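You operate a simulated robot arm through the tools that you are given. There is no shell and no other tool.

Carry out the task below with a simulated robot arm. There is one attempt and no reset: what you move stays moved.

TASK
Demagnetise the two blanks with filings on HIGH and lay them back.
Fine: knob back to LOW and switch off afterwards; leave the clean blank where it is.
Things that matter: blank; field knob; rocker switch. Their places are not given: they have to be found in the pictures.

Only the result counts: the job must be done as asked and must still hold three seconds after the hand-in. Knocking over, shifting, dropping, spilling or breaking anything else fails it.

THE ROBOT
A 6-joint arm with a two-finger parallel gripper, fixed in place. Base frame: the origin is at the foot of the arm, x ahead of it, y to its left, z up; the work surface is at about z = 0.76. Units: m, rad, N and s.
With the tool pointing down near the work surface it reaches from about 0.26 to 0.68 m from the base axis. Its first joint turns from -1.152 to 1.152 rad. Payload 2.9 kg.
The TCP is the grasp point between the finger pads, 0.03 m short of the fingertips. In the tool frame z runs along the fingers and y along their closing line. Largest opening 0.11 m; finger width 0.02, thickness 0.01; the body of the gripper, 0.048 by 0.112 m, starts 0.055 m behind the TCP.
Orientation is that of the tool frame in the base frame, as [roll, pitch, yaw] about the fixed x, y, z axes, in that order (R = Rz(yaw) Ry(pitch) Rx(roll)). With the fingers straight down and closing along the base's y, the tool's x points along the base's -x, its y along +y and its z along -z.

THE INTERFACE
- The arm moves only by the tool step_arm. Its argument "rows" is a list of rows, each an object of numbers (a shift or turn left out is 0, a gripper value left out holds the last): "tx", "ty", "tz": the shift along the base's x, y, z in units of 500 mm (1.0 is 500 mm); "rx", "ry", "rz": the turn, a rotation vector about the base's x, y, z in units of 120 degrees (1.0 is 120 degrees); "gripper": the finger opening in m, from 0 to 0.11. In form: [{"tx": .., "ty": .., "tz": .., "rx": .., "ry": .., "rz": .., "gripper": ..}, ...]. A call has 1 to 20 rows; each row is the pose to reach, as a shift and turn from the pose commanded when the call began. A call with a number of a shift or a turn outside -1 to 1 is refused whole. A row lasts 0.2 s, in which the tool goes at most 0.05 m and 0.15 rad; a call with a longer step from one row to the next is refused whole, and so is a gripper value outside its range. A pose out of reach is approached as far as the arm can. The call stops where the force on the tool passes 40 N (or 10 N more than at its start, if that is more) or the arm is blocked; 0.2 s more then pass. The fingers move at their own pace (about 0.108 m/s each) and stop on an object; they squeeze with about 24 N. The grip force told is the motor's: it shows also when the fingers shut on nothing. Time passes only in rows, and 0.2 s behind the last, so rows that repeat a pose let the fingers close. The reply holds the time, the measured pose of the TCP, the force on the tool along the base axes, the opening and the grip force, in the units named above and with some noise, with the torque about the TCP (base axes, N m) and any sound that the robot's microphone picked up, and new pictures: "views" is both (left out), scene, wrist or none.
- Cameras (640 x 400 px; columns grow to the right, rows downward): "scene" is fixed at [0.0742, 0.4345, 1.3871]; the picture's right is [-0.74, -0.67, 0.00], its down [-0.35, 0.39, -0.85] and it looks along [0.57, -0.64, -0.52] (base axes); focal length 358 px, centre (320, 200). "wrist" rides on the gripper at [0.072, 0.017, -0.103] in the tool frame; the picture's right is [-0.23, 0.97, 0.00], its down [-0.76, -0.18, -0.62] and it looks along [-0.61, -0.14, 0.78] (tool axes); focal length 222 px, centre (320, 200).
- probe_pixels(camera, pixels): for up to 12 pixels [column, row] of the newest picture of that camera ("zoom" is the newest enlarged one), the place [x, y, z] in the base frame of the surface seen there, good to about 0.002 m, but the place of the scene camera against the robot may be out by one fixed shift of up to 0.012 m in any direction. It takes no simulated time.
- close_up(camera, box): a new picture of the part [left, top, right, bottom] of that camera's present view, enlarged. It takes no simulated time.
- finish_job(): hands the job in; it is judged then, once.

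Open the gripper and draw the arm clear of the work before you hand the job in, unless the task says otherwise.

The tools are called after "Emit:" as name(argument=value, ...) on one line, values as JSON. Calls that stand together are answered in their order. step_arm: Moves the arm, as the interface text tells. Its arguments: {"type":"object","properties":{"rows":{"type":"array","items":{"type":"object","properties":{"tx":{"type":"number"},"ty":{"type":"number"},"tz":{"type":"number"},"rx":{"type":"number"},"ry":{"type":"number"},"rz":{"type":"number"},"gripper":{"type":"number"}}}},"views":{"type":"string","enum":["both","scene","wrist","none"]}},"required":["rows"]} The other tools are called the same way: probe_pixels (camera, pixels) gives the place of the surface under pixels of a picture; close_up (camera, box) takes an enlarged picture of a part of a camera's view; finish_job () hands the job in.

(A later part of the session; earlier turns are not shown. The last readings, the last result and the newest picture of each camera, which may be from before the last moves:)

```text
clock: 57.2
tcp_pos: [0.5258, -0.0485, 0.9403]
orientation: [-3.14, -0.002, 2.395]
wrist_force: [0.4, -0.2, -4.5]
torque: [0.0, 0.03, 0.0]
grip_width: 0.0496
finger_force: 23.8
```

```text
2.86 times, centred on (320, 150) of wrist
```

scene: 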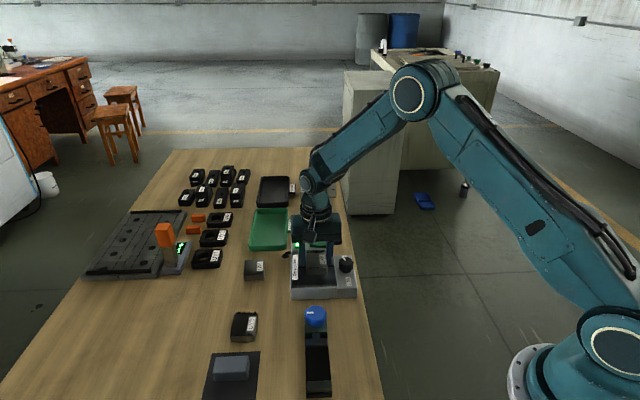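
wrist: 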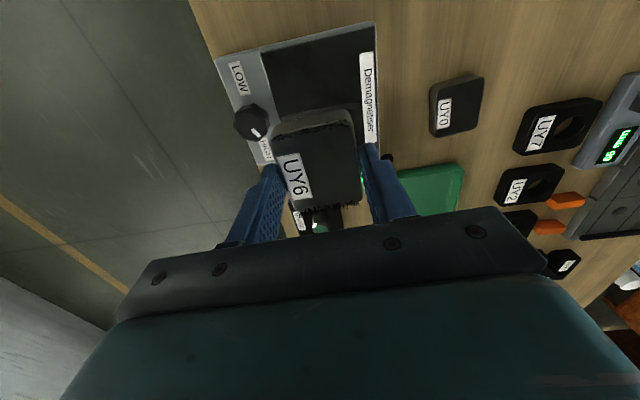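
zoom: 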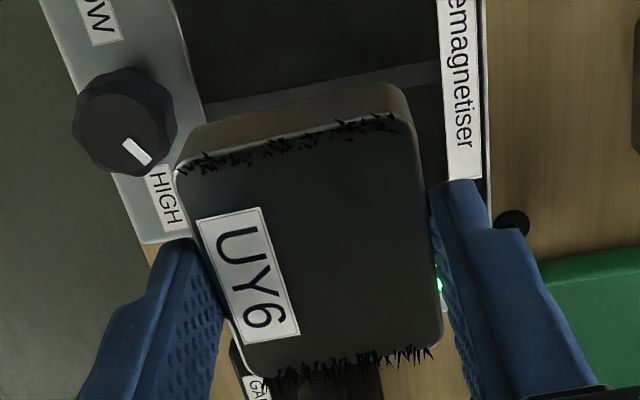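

Filings remain after a full slow lift. Next I set the blank on the plate again, release it so it lies freely, and wait.

Emit:
step_arm(rows=[{"tz": -0.06}, {"tz": -0.12}, {"tz": -0.17}, {"tz": -0.188}, {"tz": -0.193}, {"tz": -0.197}, {"tz": -0.199}, {"tz": -0.199}, {"tz": -0.199, "gripper": 0.052}, {"tz": -0.199, "gripper": 0.058}, {"tz": -0.199, "gripper": 0.062}, {"tz": -0.199, "gripper": 0.062}, {"tz": -0.199, "gripper": 0.062}, {"tz": -0.199, "gripper": 0.062}, {"tz": -0.199, "gripper": 0.062}, {"tz": -0.199, "gripper": 0.062}], views="wrist")

Emit:
close_up(camera="wrist", box=[230, 80, 410, 220])

Emit:
close_up(camera="scene", box=[290, 230, 350, 280])

```text
clock: 60.6
tcp_pos: [0.5277, -0.0478, 0.8418]
orientation: [3.141, -0.003, 2.395]
wrist_force: [-0.2, 0.3, 0.6]
torque: [0.01, 0.01, 0.0]
grip_width: 0.0624
finger_force: 0.1
```

wrist: 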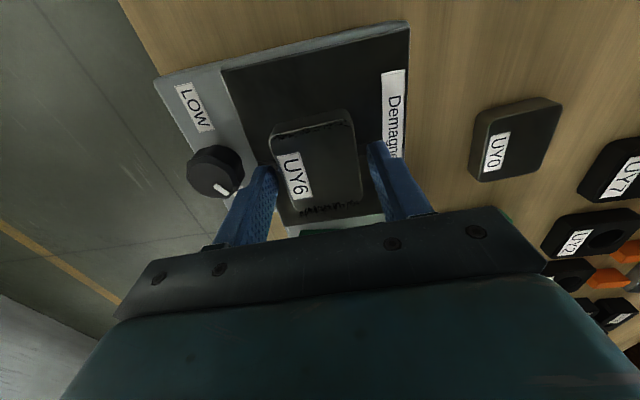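

```text
2.86 times, centred on (320, 150) of wrist
```

zoom: 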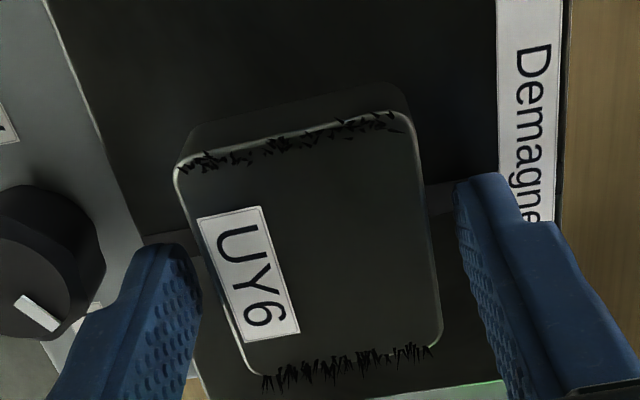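

```text
8.00 times, centred on (320, 255) of scene
```

zoom: 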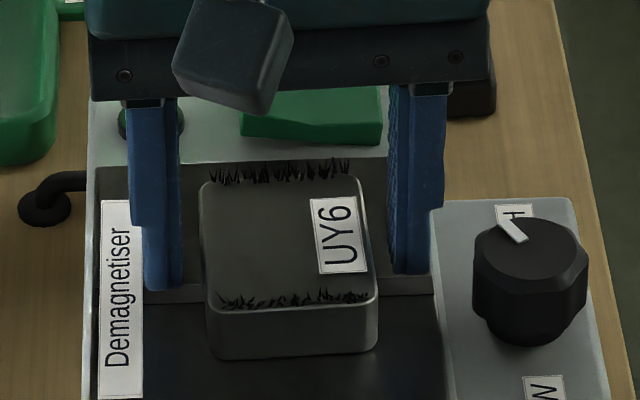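

The lamp near (305,240) in the scene looks dark now. I enlarge it to check whether the machine is still on.

Emit:
close_up(camera="scene", box=[290, 230, 330, 260])

Emit:
close_up(camera="wrist", box=[270, 190, 420, 240])

```text
13.33 times, centred on (310, 245) of scene
```

zoom: 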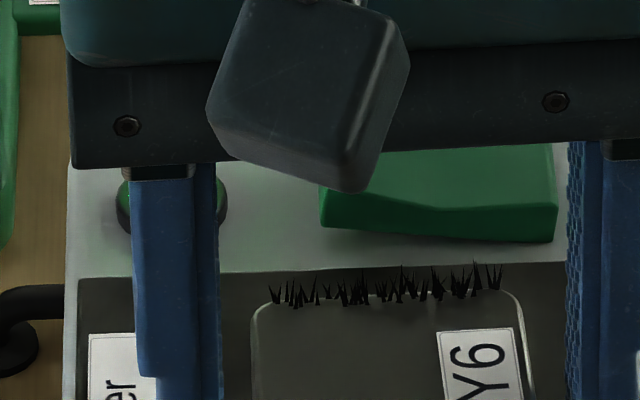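

```text
4.27 times, centred on (345, 215) of wrist
```

zoom: 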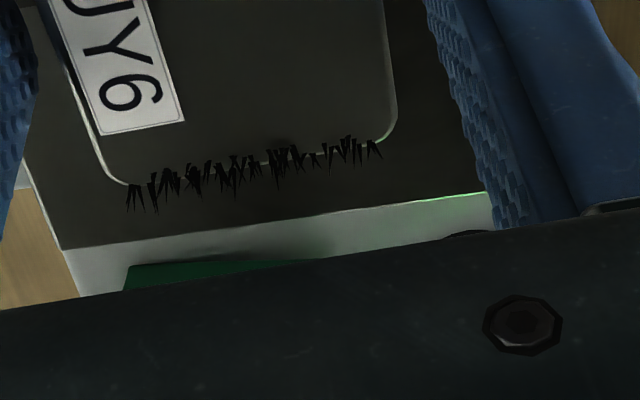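

A green glow on the plate's edge shows the lamp is lit (hidden behind the finger). I wait 4 s with the blank lying free.

Emit:
step_arm(rows=[{"tz": 0}, {"tz": 0}, {"tz": 0}, {"tz": 0}, {"tz": 0}, {"tz": 0}, {"tz": 0}, {"tz": 0}, {"tz": 0}, {"tz": 0}, {"tz": 0}, {"tz": 0}, {"tz": 0}, {"tz": 0}, {"tz": 0}, {"tz": 0}, {"tz": 0}, {"tz": 0}, {"tz": 0}, {"tz": 0}], views="wrist")

Emit:
close_up(camera="scene", box=[290, 230, 350, 280])

```text
clock: 64.8
tcp_pos: [0.5264, -0.047, 0.8415]
orientation: [3.14, -0.001, 2.395]
wrist_force: [-0.4, 0.5, -0.3]
torque: [0.01, 0.01, -0.09]
grip_width: 0.062
finger_force: 0.1
```

wrist: 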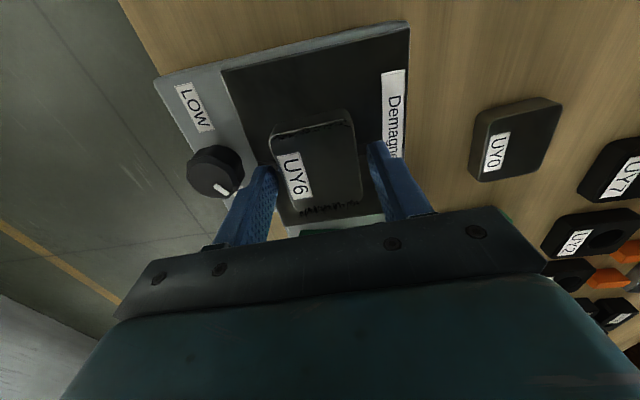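

```text
8.00 times, centred on (320, 255) of scene
```

zoom: 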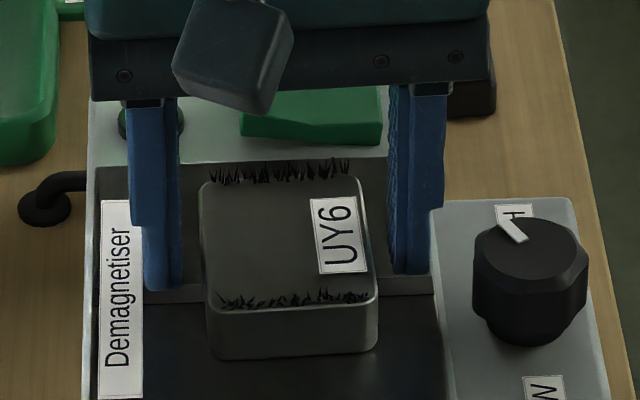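

Still unchanged. Perhaps the part must be withdrawn slowly well beyond the machine; I re-grip UY6 and draw it off slowly upward and sideways toward its home side, checking the filings on the way.

Emit:
step_arm(rows=[{"gripper": 0.055}, {"gripper": 0.05}, {"gripper": 0.035}, {"gripper": 0.035}, {"gripper": 0.035}, {"tz": 0.008}, {"tz": 0.016}, {"tz": 0.024}, {"tz": 0.032}, {"tz": 0.04}, {"tx": 0.008, "ty": 0.01, "tz": 0.048}, {"tx": 0.016, "ty": 0.02, "tz": 0.056}, {"tx": 0.024, "ty": 0.03, "tz": 0.064}, {"tx": 0.032, "ty": 0.04, "tz": 0.072}, {"tx": 0.04, "ty": 0.05, "tz": 0.08}, {"tx": 0.048, "ty": 0.06, "tz": 0.088}, {"tx": 0.056, "ty": 0.07, "tz": 0.096}, {"tx": 0.064, "ty": 0.085, "tz": 0.104}, {"tx": 0.072, "ty": 0.1, "tz": 0.112}], views="wrist")

Emit:
close_up(camera="wrist", box=[230, 80, 410, 220])

```text
clock: 68.8
tcp_pos: [0.5609, 0.0032, 0.8981]
orientation: [-3.14, -0.001, 2.395]
wrist_force: [0.0, -0.3, -4.3]
torque: [-0.01, 0.02, 0.01]
grip_width: 0.0495
finger_force: 24.1
```

wrist: 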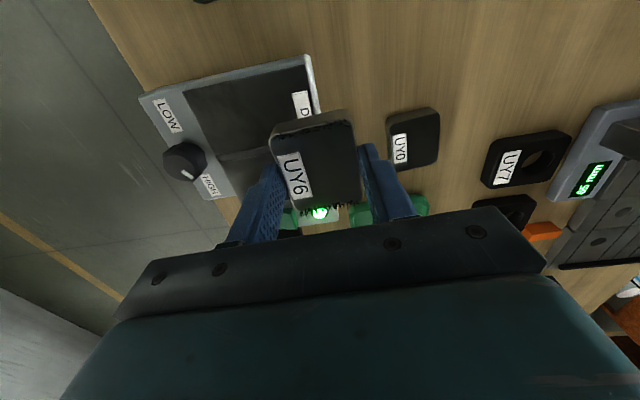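

```text
2.86 times, centred on (320, 150) of wrist
```

zoom: 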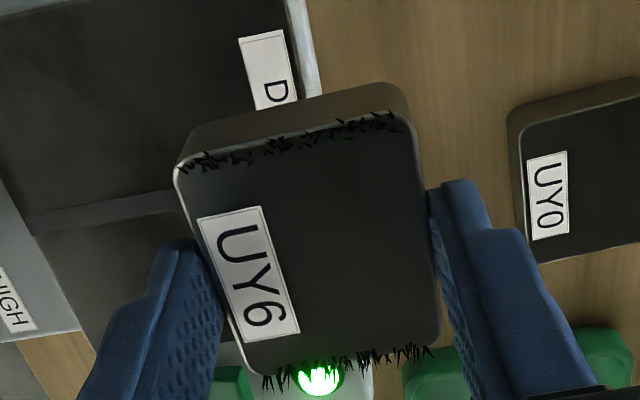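

Lamp is lit, filings remain. I keep withdrawing at a steady slow pace up to above UY6's home spot.

Emit:
step_arm(rows=[{"tx": 0.01, "ty": 0.015, "tz": 0.01}, {"tx": 0.02, "ty": 0.03, "tz": 0.02}, {"tx": 0.03, "ty": 0.045, "tz": 0.03}, {"tx": 0.04, "ty": 0.06, "tz": 0.03}, {"tx": 0.05, "ty": 0.075, "tz": 0.03}, {"tx": 0.06, "ty": 0.09, "tz": 0.03}, {"tx": 0.07, "ty": 0.11, "tz": 0.03}, {"tx": 0.08, "ty": 0.13, "tz": 0.03}, {"tx": 0.09, "ty": 0.15, "tz": 0.03}, {"tx": 0.1, "ty": 0.17, "tz": 0.03}, {"tx": 0.1086, "ty": 0.1892, "tz": 0.03}, {"tx": 0.1086, "ty": 0.1892, "tz": 0.03}], views="wrist")

Emit:
close_up(camera="wrist", box=[230, 80, 410, 220])

```text
clock: 71.4
tcp_pos: [0.615, 0.0957, 0.9105]
orientation: [-3.14, -0.003, 2.394]
wrist_force: [-0.3, -0.2, -4.0]
torque: [-0.01, -0.01, 0.04]
grip_width: 0.0499
finger_force: 24.0
```

wrist: 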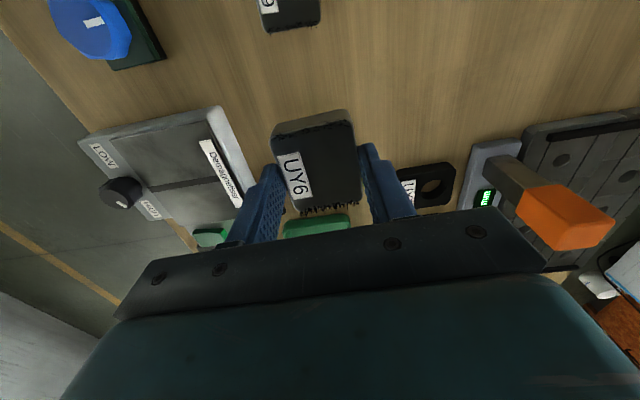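

```text
2.86 times, centred on (320, 150) of wrist
```

zoom: 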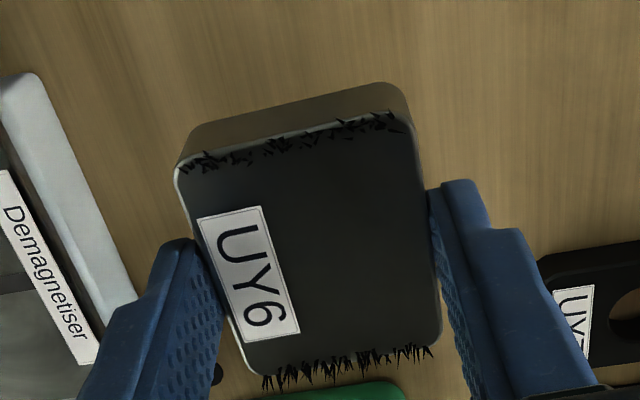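

Filings persist after that too. A plate demagnetiser with two poles and a gap usually needs the part slid slowly over the gap and off the end, so I carry UY6 back, set it on the HIGH-side half, and prepare a slow slide along the plate.

Emit:
step_arm(rows=[{"tx": -0.02, "ty": -0.055}, {"tx": -0.046, "ty": -0.12}, {"tx": -0.072, "ty": -0.186}, {"tx": -0.098, "ty": -0.252}, {"tx": -0.12, "ty": -0.31}, {"tx": -0.1312, "ty": -0.3386}, {"tx": -0.1312, "ty": -0.3386, "tz": -0.05}, {"tx": -0.1312, "ty": -0.3386, "tz": -0.1}, {"tx": -0.1312, "ty": -0.3386, "tz": -0.125}, {"tx": -0.1312, "ty": -0.3386, "tz": -0.135}, {"tx": -0.1312, "ty": -0.3386, "tz": -0.14}, {"tx": -0.1312, "ty": -0.3386, "tz": -0.14}])

Emit:
close_up(camera="scene", box=[270, 220, 370, 300])

```text
clock: 74.0
tcp_pos: [0.5498, -0.0729, 0.8409]
orientation: [-3.142, -0.001, 2.395]
wrist_force: [-3.0, -0.5, 6.7]
torque: [0.2, 0.42, 0.1]
grip_width: 0.0498
finger_force: 23.9
```

scene: 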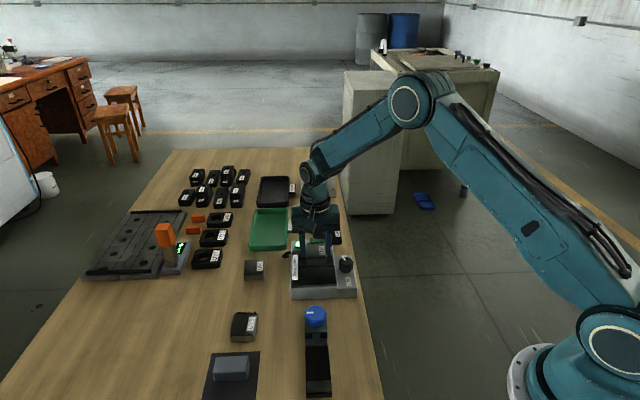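
wrist: 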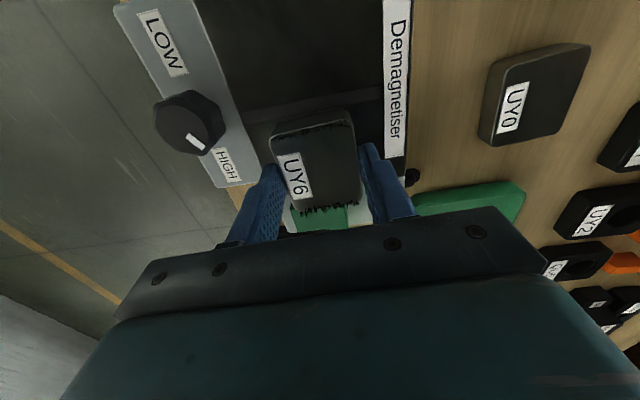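

```text
5.00 times, centred on (320, 260) of scene
```

zoom: 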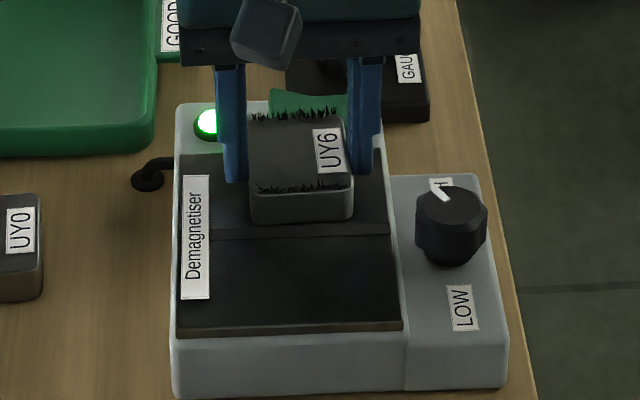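

The blank is on the plate's HIGH half, lamp lit. I slide it slowly (~17 mm/s) along the plate across the gap toward the LOW end.

Emit:
step_arm(rows=[{"tx": -0.005, "ty": 0.005, "tz": 0.001}, {"tx": -0.01, "ty": 0.01, "tz": 0.001}, {"tx": -0.015, "ty": 0.015, "tz": 0.001}, {"tx": -0.02, "ty": 0.02, "tz": 0.001}, {"tx": -0.025, "ty": 0.025, "tz": 0.001}, {"tx": -0.03, "ty": 0.03, "tz": 0.001}, {"tx": -0.035, "ty": 0.035, "tz": 0.001}, {"tx": -0.04, "ty": 0.04, "tz": 0.001}, {"tx": -0.045, "ty": 0.045, "tz": 0.001}, {"tx": -0.05, "ty": 0.05, "tz": 0.001}, {"tx": -0.055, "ty": 0.055, "tz": 0.001}, {"tx": -0.06, "ty": 0.06, "tz": 0.001}, {"tx": -0.065, "ty": 0.065, "tz": 0.001}, {"tx": -0.07, "ty": 0.07, "tz": 0.001}, {"tx": -0.075, "ty": 0.075, "tz": 0.001}, {"tx": -0.08, "ty": 0.08, "tz": 0.001}, {"tx": -0.085, "ty": 0.085, "tz": 0.001}, {"tx": -0.09, "ty": 0.09, "tz": 0.001}, {"tx": -0.095, "ty": 0.095, "tz": 0.001}, {"tx": -0.1, "ty": 0.1, "tz": 0.001}], views="wrist")

Emit:
close_up(camera="scene", box=[270, 230, 370, 310])

```text
clock: 78.2
tcp_pos: [0.4994, -0.0235, 0.8432]
orientation: [3.14, -0.002, 2.396]
wrist_force: [0.4, 0.9, -3.8]
torque: [0.0, -0.01, -0.04]
grip_width: 0.0497
finger_force: 23.9
```

wrist: 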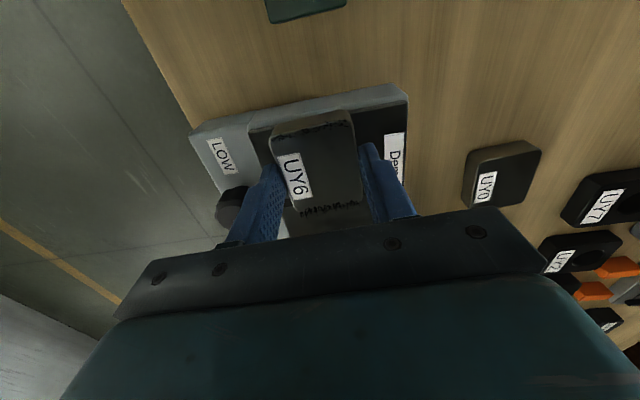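

```text
5.00 times, centred on (320, 270) of scene
```

zoom: 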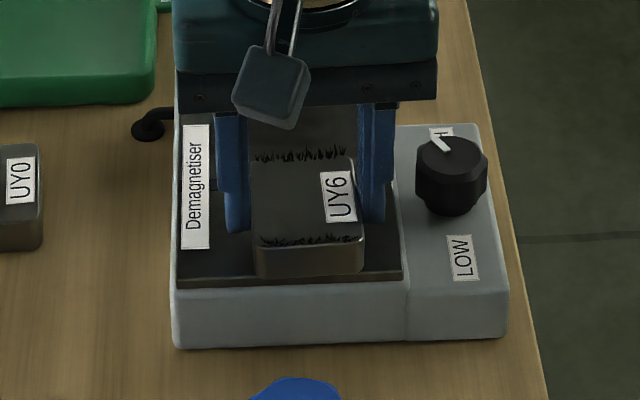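

Filings still present at the LOW half. I continue slowly off the plate's end, rising slightly to clear the blue knob beyond.

Emit:
step_arm(rows=[{"tx": -0.005, "ty": 0.005, "tz": 0.001}, {"tx": -0.01, "ty": 0.01, "tz": 0.002}, {"tx": -0.015, "ty": 0.015, "tz": 0.003}, {"tx": -0.02, "ty": 0.02, "tz": 0.004}, {"tx": -0.025, "ty": 0.025, "tz": 0.005}, {"tx": -0.03, "ty": 0.03, "tz": 0.006}, {"tx": -0.035, "ty": 0.035, "tz": 0.008}, {"tx": -0.04, "ty": 0.04, "tz": 0.01}, {"tx": -0.045, "ty": 0.045, "tz": 0.012}, {"tx": -0.05, "ty": 0.05, "tz": 0.014}, {"tx": -0.055, "ty": 0.055, "tz": 0.018}, {"tx": -0.06, "ty": 0.06, "tz": 0.022}, {"tx": -0.065, "ty": 0.065, "tz": 0.026}, {"tx": -0.07, "ty": 0.07, "tz": 0.03}, {"tx": -0.075, "ty": 0.075, "tz": 0.034}, {"tx": -0.08, "ty": 0.08, "tz": 0.038}, {"tx": -0.085, "ty": 0.085, "tz": 0.042}, {"tx": -0.09, "ty": 0.09, "tz": 0.046}, {"tx": -0.095, "ty": 0.095, "tz": 0.05}, {"tx": -0.1, "ty": 0.1, "tz": 0.054}], views="wrist")

Emit:
close_up(camera="scene", box=[270, 230, 370, 310])

```text
clock: 82.4
tcp_pos: [0.4492, 0.0259, 0.8695]
orientation: [-3.14, -0.002, 2.395]
wrist_force: [0.1, 0.0, -4.9]
torque: [-0.02, 0.03, 0.03]
grip_width: 0.0498
finger_force: 24.5
```

wrist: 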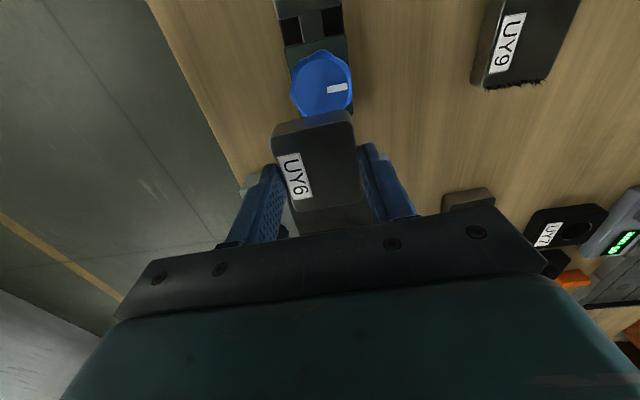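

```text
5.00 times, centred on (320, 270) of scene
```

zoom: 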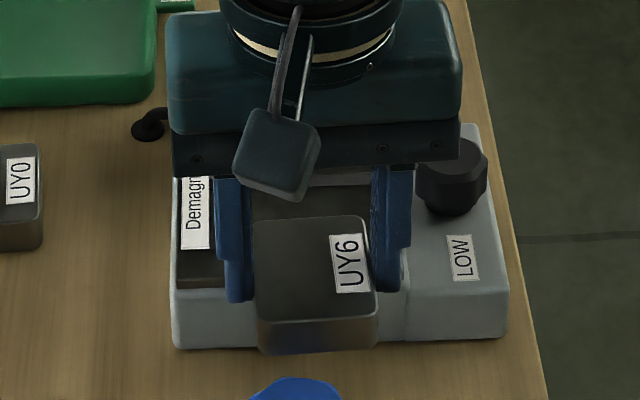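

The filings are gone: drawing it slowly across and off the end worked. Now I carry UY6 back to its home (0.615,0.0965), keeping well away from the live machine.

Emit:
step_arm(rows=[{"tz": 0.03}, {"tz": 0.07}, {"tx": 0.02, "ty": 0.03, "tz": 0.11}, {"tx": 0.06, "ty": 0.075, "tz": 0.122}, {"tx": 0.11, "ty": 0.13, "tz": 0.122}, {"tx": 0.161, "ty": 0.186, "tz": 0.122}, {"tx": 0.22, "ty": 0.17, "tz": 0.122}, {"tx": 0.28, "ty": 0.154, "tz": 0.122}, {"tx": 0.32, "ty": 0.142, "tz": 0.122}, {"tx": 0.3312, "ty": 0.1386, "tz": 0.122}, {"tx": 0.3312, "ty": 0.1386, "tz": 0.122}])

Emit:
close_up(camera="wrist", box=[230, 80, 410, 220])

```text
clock: 84.8
tcp_pos: [0.6152, 0.0963, 0.9299]
orientation: [-3.141, -0.003, 2.395]
wrist_force: [-0.1, 0.7, -4.0]
torque: [0.0, 0.0, -0.01]
grip_width: 0.0496
finger_force: 24.5
```

scene: 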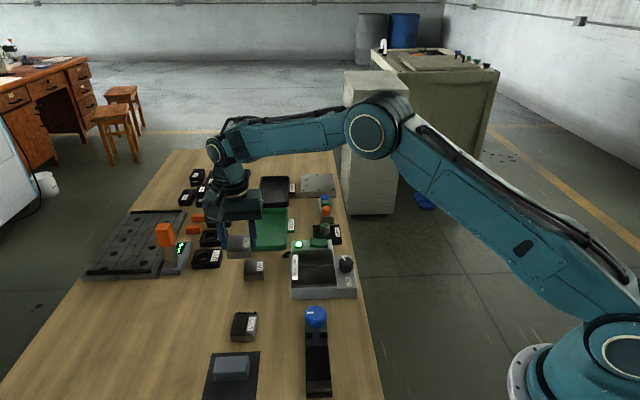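
wrist: 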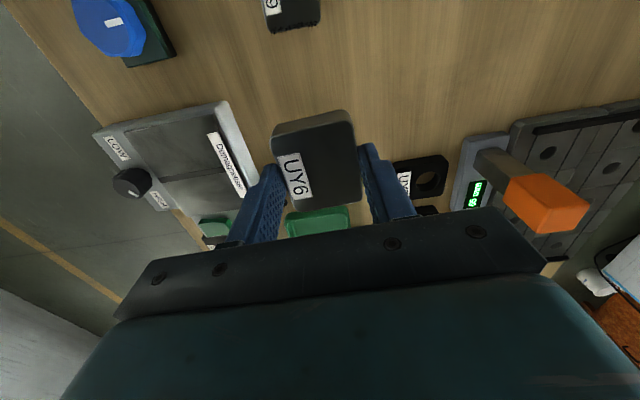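

```text
2.86 times, centred on (320, 150) of wrist
```

zoom: 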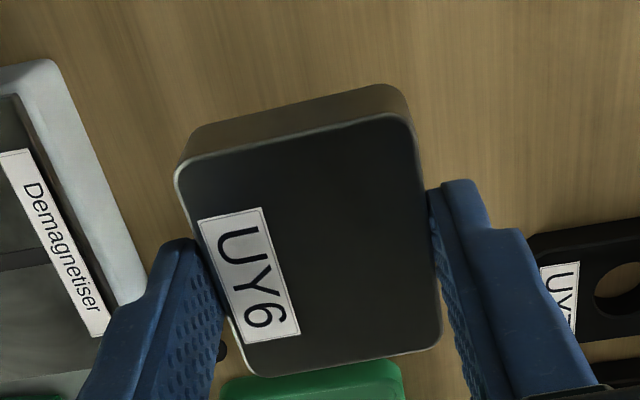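

UY6 is clean and hovers above its place. I lower it to the original grasp height, checking contact.

Emit:
step_arm(rows=[{"tz": -0.06}, {"tz": -0.13}, {"tz": -0.19}, {"tz": -0.235}, {"tz": -0.255}, {"tz": -0.262}, {"tz": -0.266}, {"tz": -0.269}, {"tz": -0.269}])

Emit:
close_up(camera="scene", box=[220, 245, 300, 305])

```text
clock: 86.8
tcp_pos: [0.6154, 0.0965, 0.797]
orientation: [-3.141, 0.0, 2.394]
wrist_force: [-3.6, -2.7, 9.7]
torque: [-0.1, 0.43, 0.04]
grip_width: 0.0498
finger_force: 24.1
```

scene: 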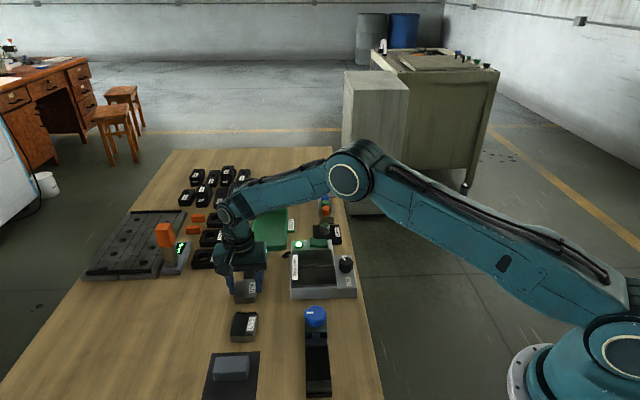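
wrist: 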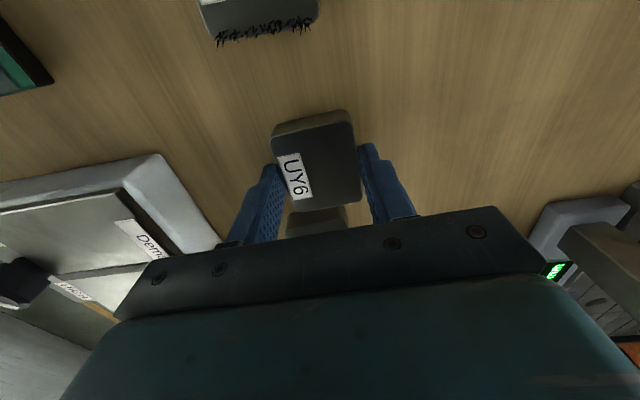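

```text
6.67 times, centred on (260, 275) of scene
```

zoom: 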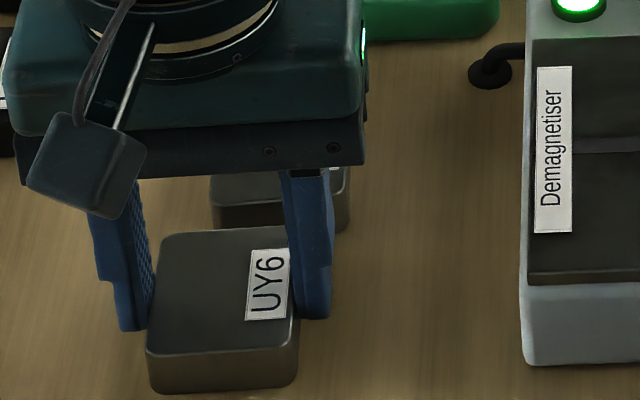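

Contact at 9.7 N: the blank is back on the bench at the same commanded pose. I open the fingers and rise straight up.

Emit:
step_arm(rows=[{"gripper": 0.052}, {"gripper": 0.056}, {"gripper": 0.065}, {"gripper": 0.075}, {"gripper": 0.075}, {"tz": 0.04, "gripper": 0.075}, {"tz": 0.1, "gripper": 0.075}, {"tz": 0.18, "gripper": 0.075}, {"tz": 0.26, "gripper": 0.075}, {"tz": 0.3, "gripper": 0.075}])

Emit:
close_up(camera="scene", box=[210, 245, 290, 345])

Emit:
close_up(camera="wrist", box=[230, 0, 410, 180])

```text
clock: 89.0
tcp_pos: [0.6161, 0.0972, 0.9448]
orientation: [3.141, -0.001, 2.395]
wrist_force: [-0.3, 0.5, 1.3]
torque: [0.02, 0.01, -0.04]
grip_width: 0.075
finger_force: 0.0
```

scene: 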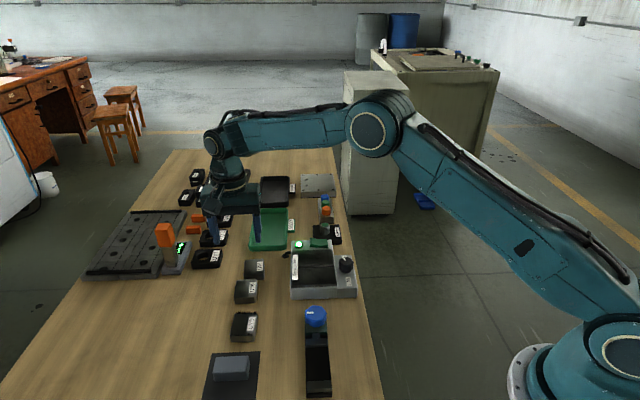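
wrist: 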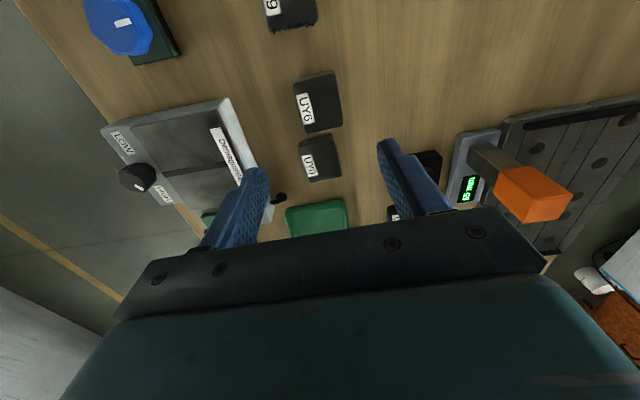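

```text
4.00 times, centred on (250, 295) of scene
```

zoom: 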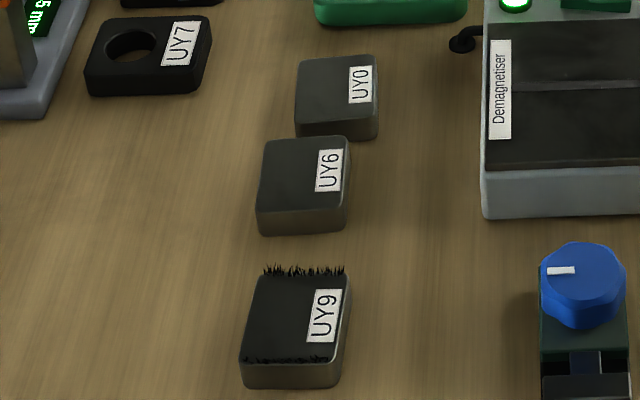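

```text
2.22 times, centred on (320, 90) of wrist
```

zoom: 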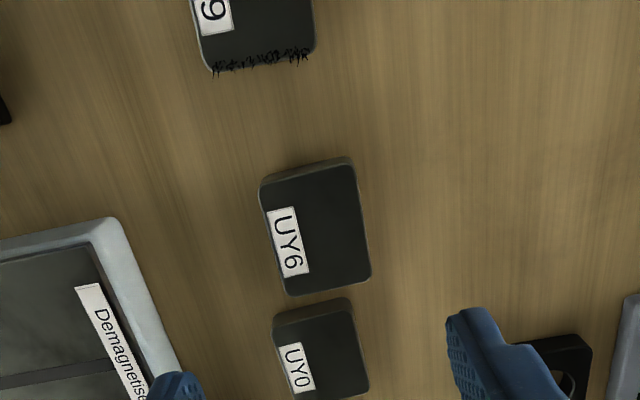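

UY6 is clean and back beside UY0. Next I move over UY9 near (0.53,0.163) to locate it precisely.

Emit:
step_arm(rows=[{"tx": -0.04, "ty": 0.03}, {"tx": -0.09, "ty": 0.07}, {"tx": -0.14, "ty": 0.11}, {"tx": -0.17, "ty": 0.133}, {"tx": -0.17, "ty": 0.133}], views="wrist")

Emit:
close_up(camera="wrist", box=[250, 60, 390, 170])

```text
clock: 90.2
tcp_pos: [0.5333, 0.1669, 0.9456]
orientation: [3.141, -0.001, 2.395]
wrist_force: [0.2, -0.4, -0.3]
torque: [-0.04, -0.01, 0.01]
grip_width: 0.0752
finger_force: 0.1
```

wrist: 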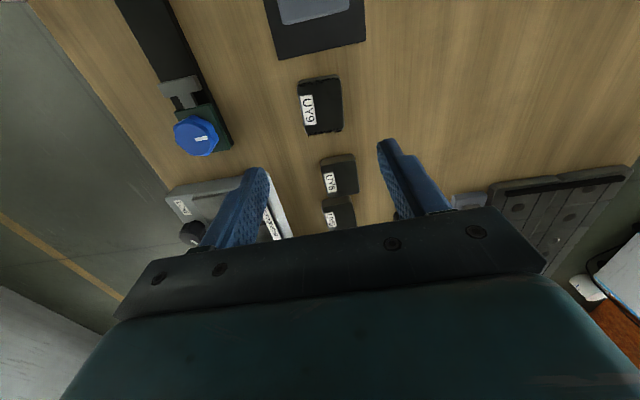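

```text
3.64 times, centred on (320, 115) of wrist
```

zoom: 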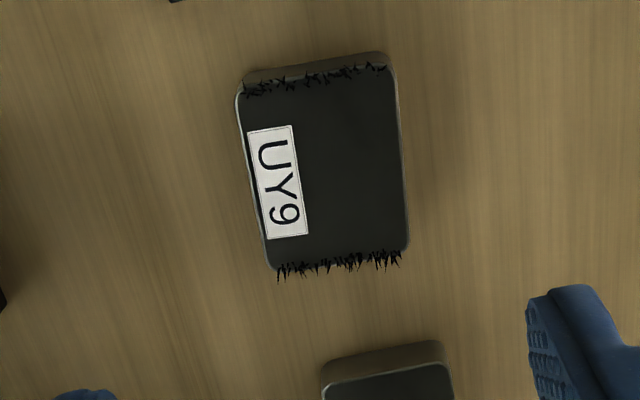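

Emit:
probe_pixels(camera="zoom", pixels=[[241, 98], [394, 74], [405, 250], [272, 266], [325, 170], [255, 190], [401, 150], [320, 82], [335, 255], [247, 130], [265, 235], [398, 110]])

```text
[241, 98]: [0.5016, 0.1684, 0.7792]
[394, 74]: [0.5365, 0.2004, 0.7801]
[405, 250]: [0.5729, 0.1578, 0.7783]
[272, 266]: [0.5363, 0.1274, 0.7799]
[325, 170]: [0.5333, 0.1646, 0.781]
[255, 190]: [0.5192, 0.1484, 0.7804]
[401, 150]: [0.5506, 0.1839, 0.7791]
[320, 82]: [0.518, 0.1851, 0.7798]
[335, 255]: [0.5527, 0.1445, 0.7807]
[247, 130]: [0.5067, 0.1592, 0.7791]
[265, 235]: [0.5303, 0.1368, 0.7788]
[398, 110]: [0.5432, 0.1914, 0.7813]
```

UY9's centre is about (0.537,0.1635), turned ~41°. I turn the hand -6°, centre, and descend to a check height.

Emit:
step_arm(rows=[{"tx": 0.0136, "ty": 0.001, "tz": -0.05, "rz": -0.05}, {"tx": 0.0136, "ty": 0.001, "tz": -0.12, "rz": -0.05}, {"tx": 0.0136, "ty": 0.001, "tz": -0.19, "rz": -0.05}, {"tx": 0.0136, "ty": 0.001, "tz": -0.22, "rz": -0.05}, {"tx": 0.0136, "ty": 0.001, "tz": -0.22, "rz": -0.05}], views="wrist")

Emit:
close_up(camera="wrist", box=[230, 60, 410, 200])

```text
clock: 91.4
tcp_pos: [0.5372, 0.1643, 0.8364]
orientation: [3.141, -0.003, 2.29]
wrist_force: [0.7, 0.9, 0.0]
torque: [0.0, 0.01, 0.04]
grip_width: 0.0748
finger_force: 0.0
```

wrist: 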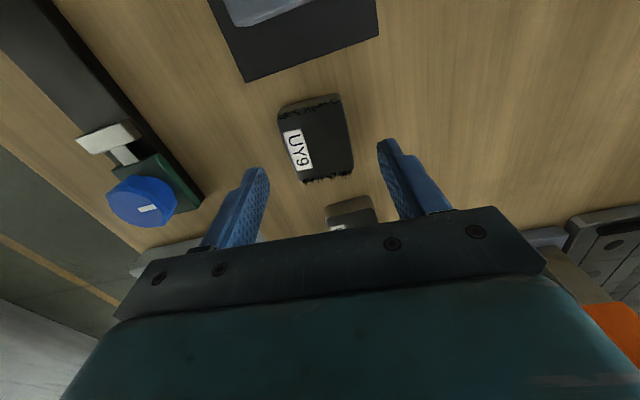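

```text
2.86 times, centred on (320, 130) of wrist
```

zoom: 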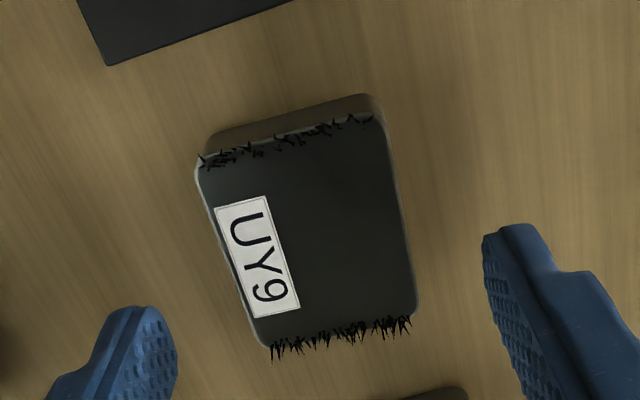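

Emit:
probe_pixels(camera="zoom", pixels=[[200, 172], [383, 125], [413, 310], [266, 343], [307, 235], [230, 260], [402, 215], [300, 145], [340, 325]])

```text
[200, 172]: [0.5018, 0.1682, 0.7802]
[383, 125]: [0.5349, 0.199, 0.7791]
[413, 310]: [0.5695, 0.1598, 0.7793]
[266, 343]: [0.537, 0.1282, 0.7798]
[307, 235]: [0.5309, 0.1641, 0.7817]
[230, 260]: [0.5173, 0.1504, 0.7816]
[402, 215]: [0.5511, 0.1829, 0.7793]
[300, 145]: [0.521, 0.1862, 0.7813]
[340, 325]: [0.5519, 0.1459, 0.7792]
```

The refined centre (0.536,0.164) matches the hand pose. I descend and close on UY9.

Emit:
step_arm(rows=[{"tx": -0.002, "tz": -0.04}, {"tx": -0.002, "tz": -0.07}, {"tx": -0.002, "tz": -0.081}, {"tx": -0.002, "tz": -0.081, "gripper": 0.062}, {"tx": -0.002, "tz": -0.081, "gripper": 0.056}, {"tx": -0.002, "tz": -0.081, "gripper": 0.052}, {"tx": -0.002, "tz": -0.081, "gripper": 0.048}, {"tx": -0.002, "tz": -0.081, "gripper": 0.035}, {"tx": -0.002, "tz": -0.081, "gripper": 0.035}], views="wrist")

Emit:
close_up(camera="wrist", box=[230, 80, 410, 220])

```text
clock: 93.4
tcp_pos: [0.5363, 0.1643, 0.7943]
orientation: [-3.142, 0.0, 2.291]
wrist_force: [0.8, 0.3, -0.6]
torque: [0.02, -0.06, 0.03]
grip_width: 0.0501
finger_force: 24.5
```

wrist: 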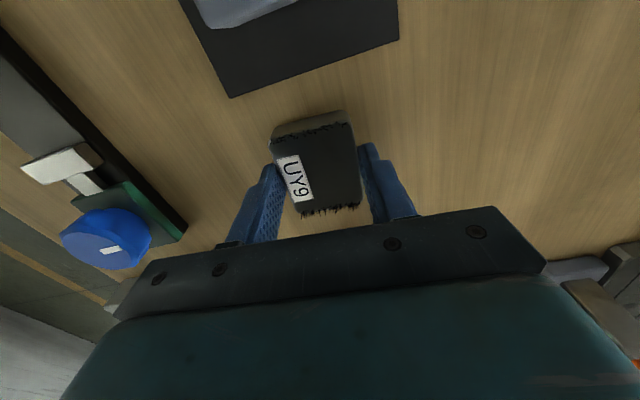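

```text
2.86 times, centred on (320, 150) of wrist
```

zoom: 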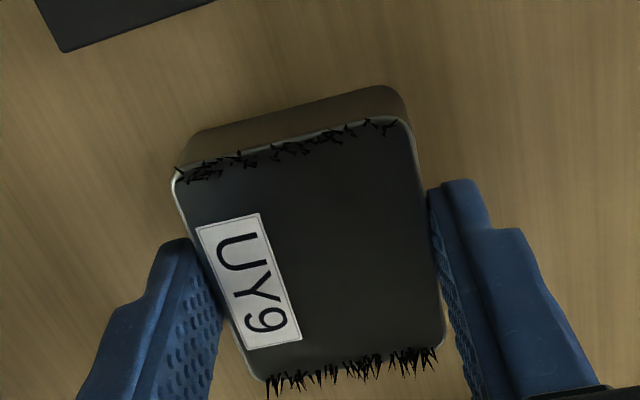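

UY9 is held (50.1 mm). I lift it and carry it to the plate's HIGH half as with UY6, lowering onto the plate.

Emit:
step_arm(rows=[{"tz": 0.04}, {"tz": 0.11}, {"tz": 0.18}, {"tx": 0.002, "ty": -0.03, "tz": 0.21}, {"tx": 0.006, "ty": -0.1, "tz": 0.21}, {"tx": 0.01, "ty": -0.18, "tz": 0.21}, {"tx": 0.015, "ty": -0.26, "tz": 0.21}, {"tx": 0.02, "ty": -0.34, "tz": 0.21}, {"tx": 0.024, "ty": -0.41, "tz": 0.21}, {"tx": 0.0272, "ty": -0.46, "tz": 0.21}, {"tx": 0.0272, "ty": -0.4726, "tz": 0.21}, {"tx": 0.0272, "ty": -0.4726, "tz": 0.16}, {"tx": 0.0272, "ty": -0.4726, "tz": 0.12}, {"tx": 0.0272, "ty": -0.4726, "tz": 0.102}, {"tx": 0.0272, "ty": -0.4726, "tz": 0.097}, {"tx": 0.0272, "ty": -0.4726, "tz": 0.093}, {"tx": 0.0272, "ty": -0.4726, "tz": 0.093}])

Emit:
close_up(camera="scene", box=[270, 220, 370, 300])

```text
clock: 97.0
tcp_pos: [0.55, -0.0725, 0.8429]
orientation: [-3.141, -0.002, 2.29]
wrist_force: [0.4, -0.1, -4.3]
torque: [0.0, 0.01, 0.01]
grip_width: 0.0496
finger_force: 23.7
```

scene: 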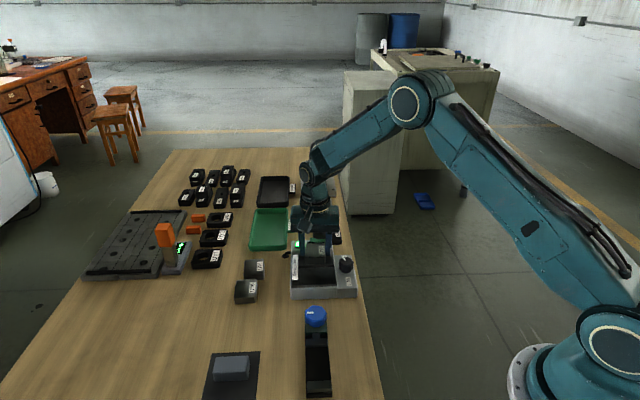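
wrist: 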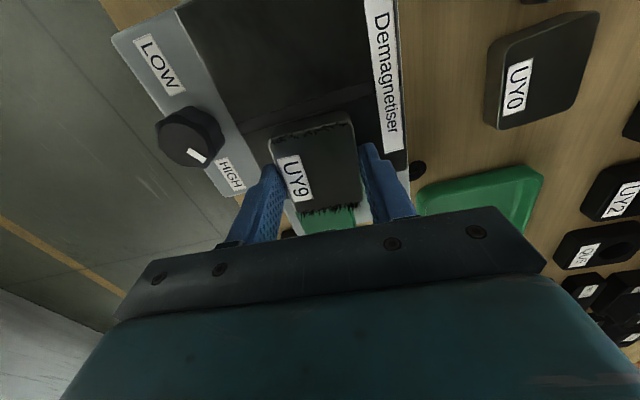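

```text
5.00 times, centred on (320, 260) of scene
```

zoom: 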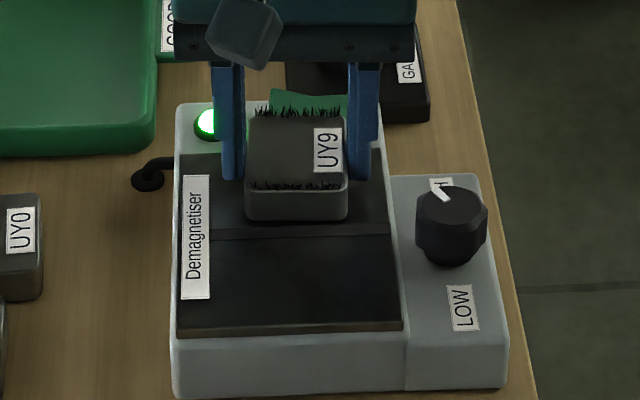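

UY9 hovers about a millimetre over the plate, lamp lit, knob at HIGH. I touch it down lightly and slide slowly along the plate across the gap.

Emit:
step_arm(rows=[{"tz": -0.002}, {"tz": -0.003}, {"tx": -0.005, "ty": 0.005, "tz": -0.002}, {"tx": -0.01, "ty": 0.01, "tz": -0.001}, {"tx": -0.015, "ty": 0.015, "tz": -0.001}, {"tx": -0.02, "ty": 0.02, "tz": -0.001}, {"tx": -0.025, "ty": 0.025, "tz": -0.001}, {"tx": -0.03, "ty": 0.03, "tz": -0.001}, {"tx": -0.035, "ty": 0.035, "tz": -0.001}, {"tx": -0.04, "ty": 0.04, "tz": -0.001}, {"tx": -0.045, "ty": 0.045, "tz": -0.001}, {"tx": -0.05, "ty": 0.05, "tz": -0.001}, {"tx": -0.055, "ty": 0.055, "tz": -0.001}, {"tx": -0.06, "ty": 0.06, "tz": -0.001}, {"tx": -0.065, "ty": 0.065, "tz": -0.001}, {"tx": -0.07, "ty": 0.07, "tz": -0.001}, {"tx": -0.075, "ty": 0.075, "tz": -0.001}, {"tx": -0.08, "ty": 0.08, "tz": -0.001}, {"tx": -0.085, "ty": 0.085, "tz": -0.001}, {"tx": -0.09, "ty": 0.09, "tz": -0.001}], views="wrist")

Emit:
close_up(camera="scene", box=[270, 230, 370, 310])

```text
clock: 101.2
tcp_pos: [0.5059, -0.0282, 0.8416]
orientation: [-3.142, 0.0, 2.29]
wrist_force: [0.1, 0.3, -5.2]
torque: [-0.01, 0.01, -0.01]
grip_width: 0.05
finger_force: 23.9
```

wrist: 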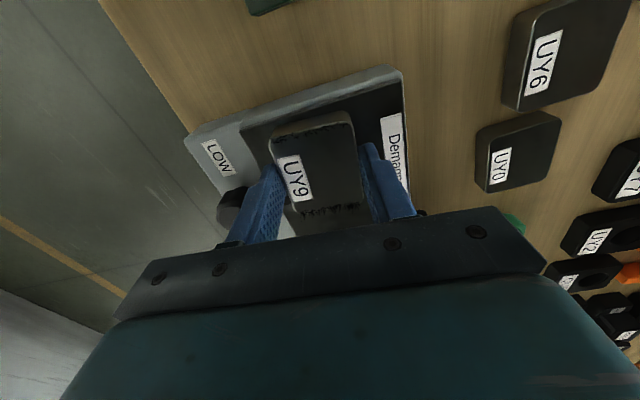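

```text
5.00 times, centred on (320, 270) of scene
```

zoom: 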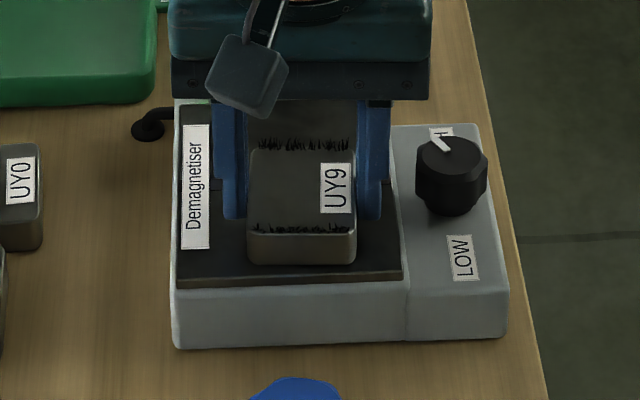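

UY9 is at the LOW half; I continue the same slow draw off the plate's end with the slight rise.

Emit:
step_arm(rows=[{"tx": -0.005, "ty": 0.005}, {"tx": -0.01, "ty": 0.01}, {"tx": -0.015, "ty": 0.015, "tz": 0.001}, {"tx": -0.02, "ty": 0.02, "tz": 0.002}, {"tx": -0.025, "ty": 0.025, "tz": 0.003}, {"tx": -0.03, "ty": 0.03, "tz": 0.004}, {"tx": -0.035, "ty": 0.035, "tz": 0.006}, {"tx": -0.04, "ty": 0.04, "tz": 0.008}, {"tx": -0.045, "ty": 0.045, "tz": 0.01}, {"tx": -0.05, "ty": 0.05, "tz": 0.012}, {"tx": -0.055, "ty": 0.055, "tz": 0.014}, {"tx": -0.06, "ty": 0.06, "tz": 0.018}, {"tx": -0.065, "ty": 0.065, "tz": 0.022}, {"tx": -0.07, "ty": 0.07, "tz": 0.026}, {"tx": -0.075, "ty": 0.075, "tz": 0.03}, {"tx": -0.08, "ty": 0.08, "tz": 0.034}, {"tx": -0.085, "ty": 0.085, "tz": 0.038}, {"tx": -0.09, "ty": 0.09, "tz": 0.044}, {"tx": -0.095, "ty": 0.095, "tz": 0.05}, {"tx": -0.1, "ty": 0.1, "tz": 0.056}], views="wrist")

Emit:
close_up(camera="scene", box=[270, 230, 370, 310])

```text
clock: 105.4
tcp_pos: [0.4553, 0.0228, 0.8687]
orientation: [-3.14, -0.002, 2.289]
wrist_force: [0.3, -0.2, -4.6]
torque: [-0.02, 0.02, -0.01]
grip_width: 0.0501
finger_force: 23.6
```

wrist: 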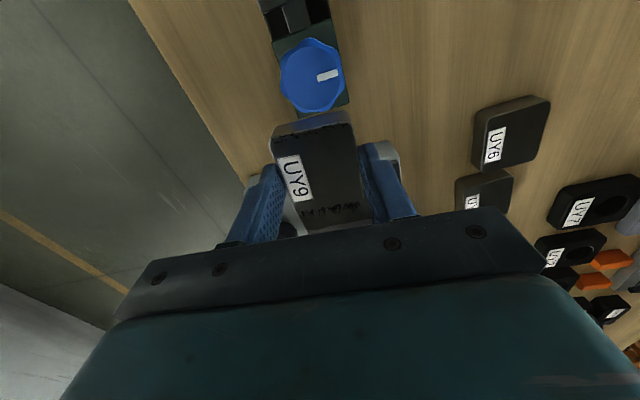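

```text
5.00 times, centred on (320, 270) of scene
```

zoom: 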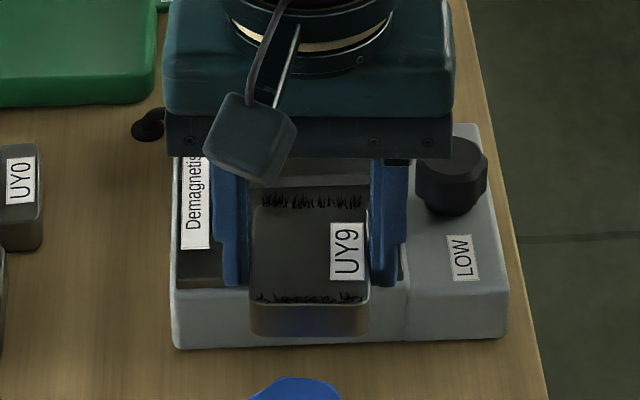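

UY9's filings are still on, but it is about 7 mm short of where UY6 ended. I go on slowly another 20 mm and look.

Emit:
step_arm(rows=[{"tx": -0.005, "ty": 0.005, "tz": 0.004}, {"tx": -0.01, "ty": 0.01, "tz": 0.008}, {"tx": -0.015, "ty": 0.015, "tz": 0.012}, {"tx": -0.02, "ty": 0.02, "tz": 0.016}, {"tx": -0.025, "ty": 0.025, "tz": 0.02}, {"tx": -0.03, "ty": 0.03, "tz": 0.024}], views="wrist")

Emit:
close_up(camera="wrist", box=[230, 80, 410, 220])

```text
clock: 106.8
tcp_pos: [0.4403, 0.0361, 0.8808]
orientation: [-3.14, -0.002, 2.29]
wrist_force: [-0.7, -0.6, -4.5]
torque: [-0.02, -0.02, 0.04]
grip_width: 0.0499
finger_force: 23.7
```

wrist: 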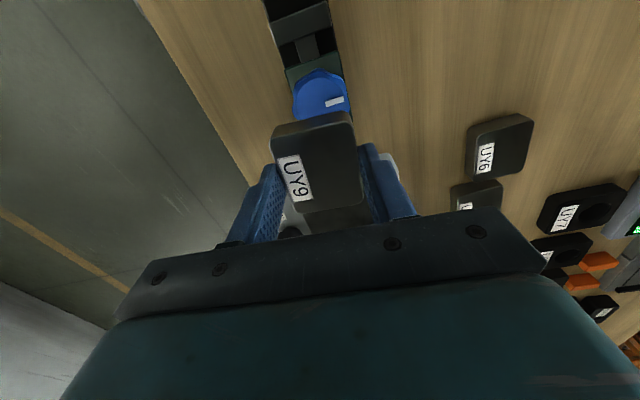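

```text
2.86 times, centred on (320, 150) of wrist
```

zoom: 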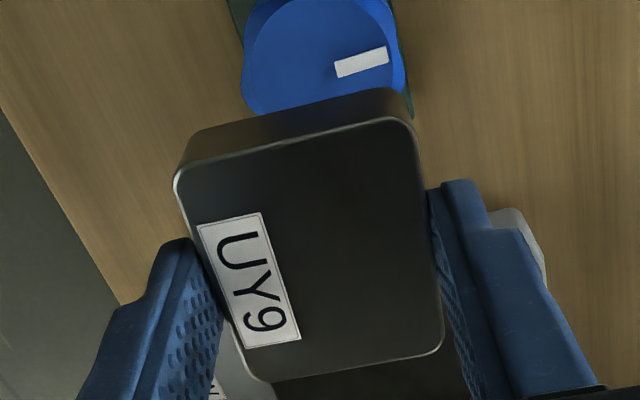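

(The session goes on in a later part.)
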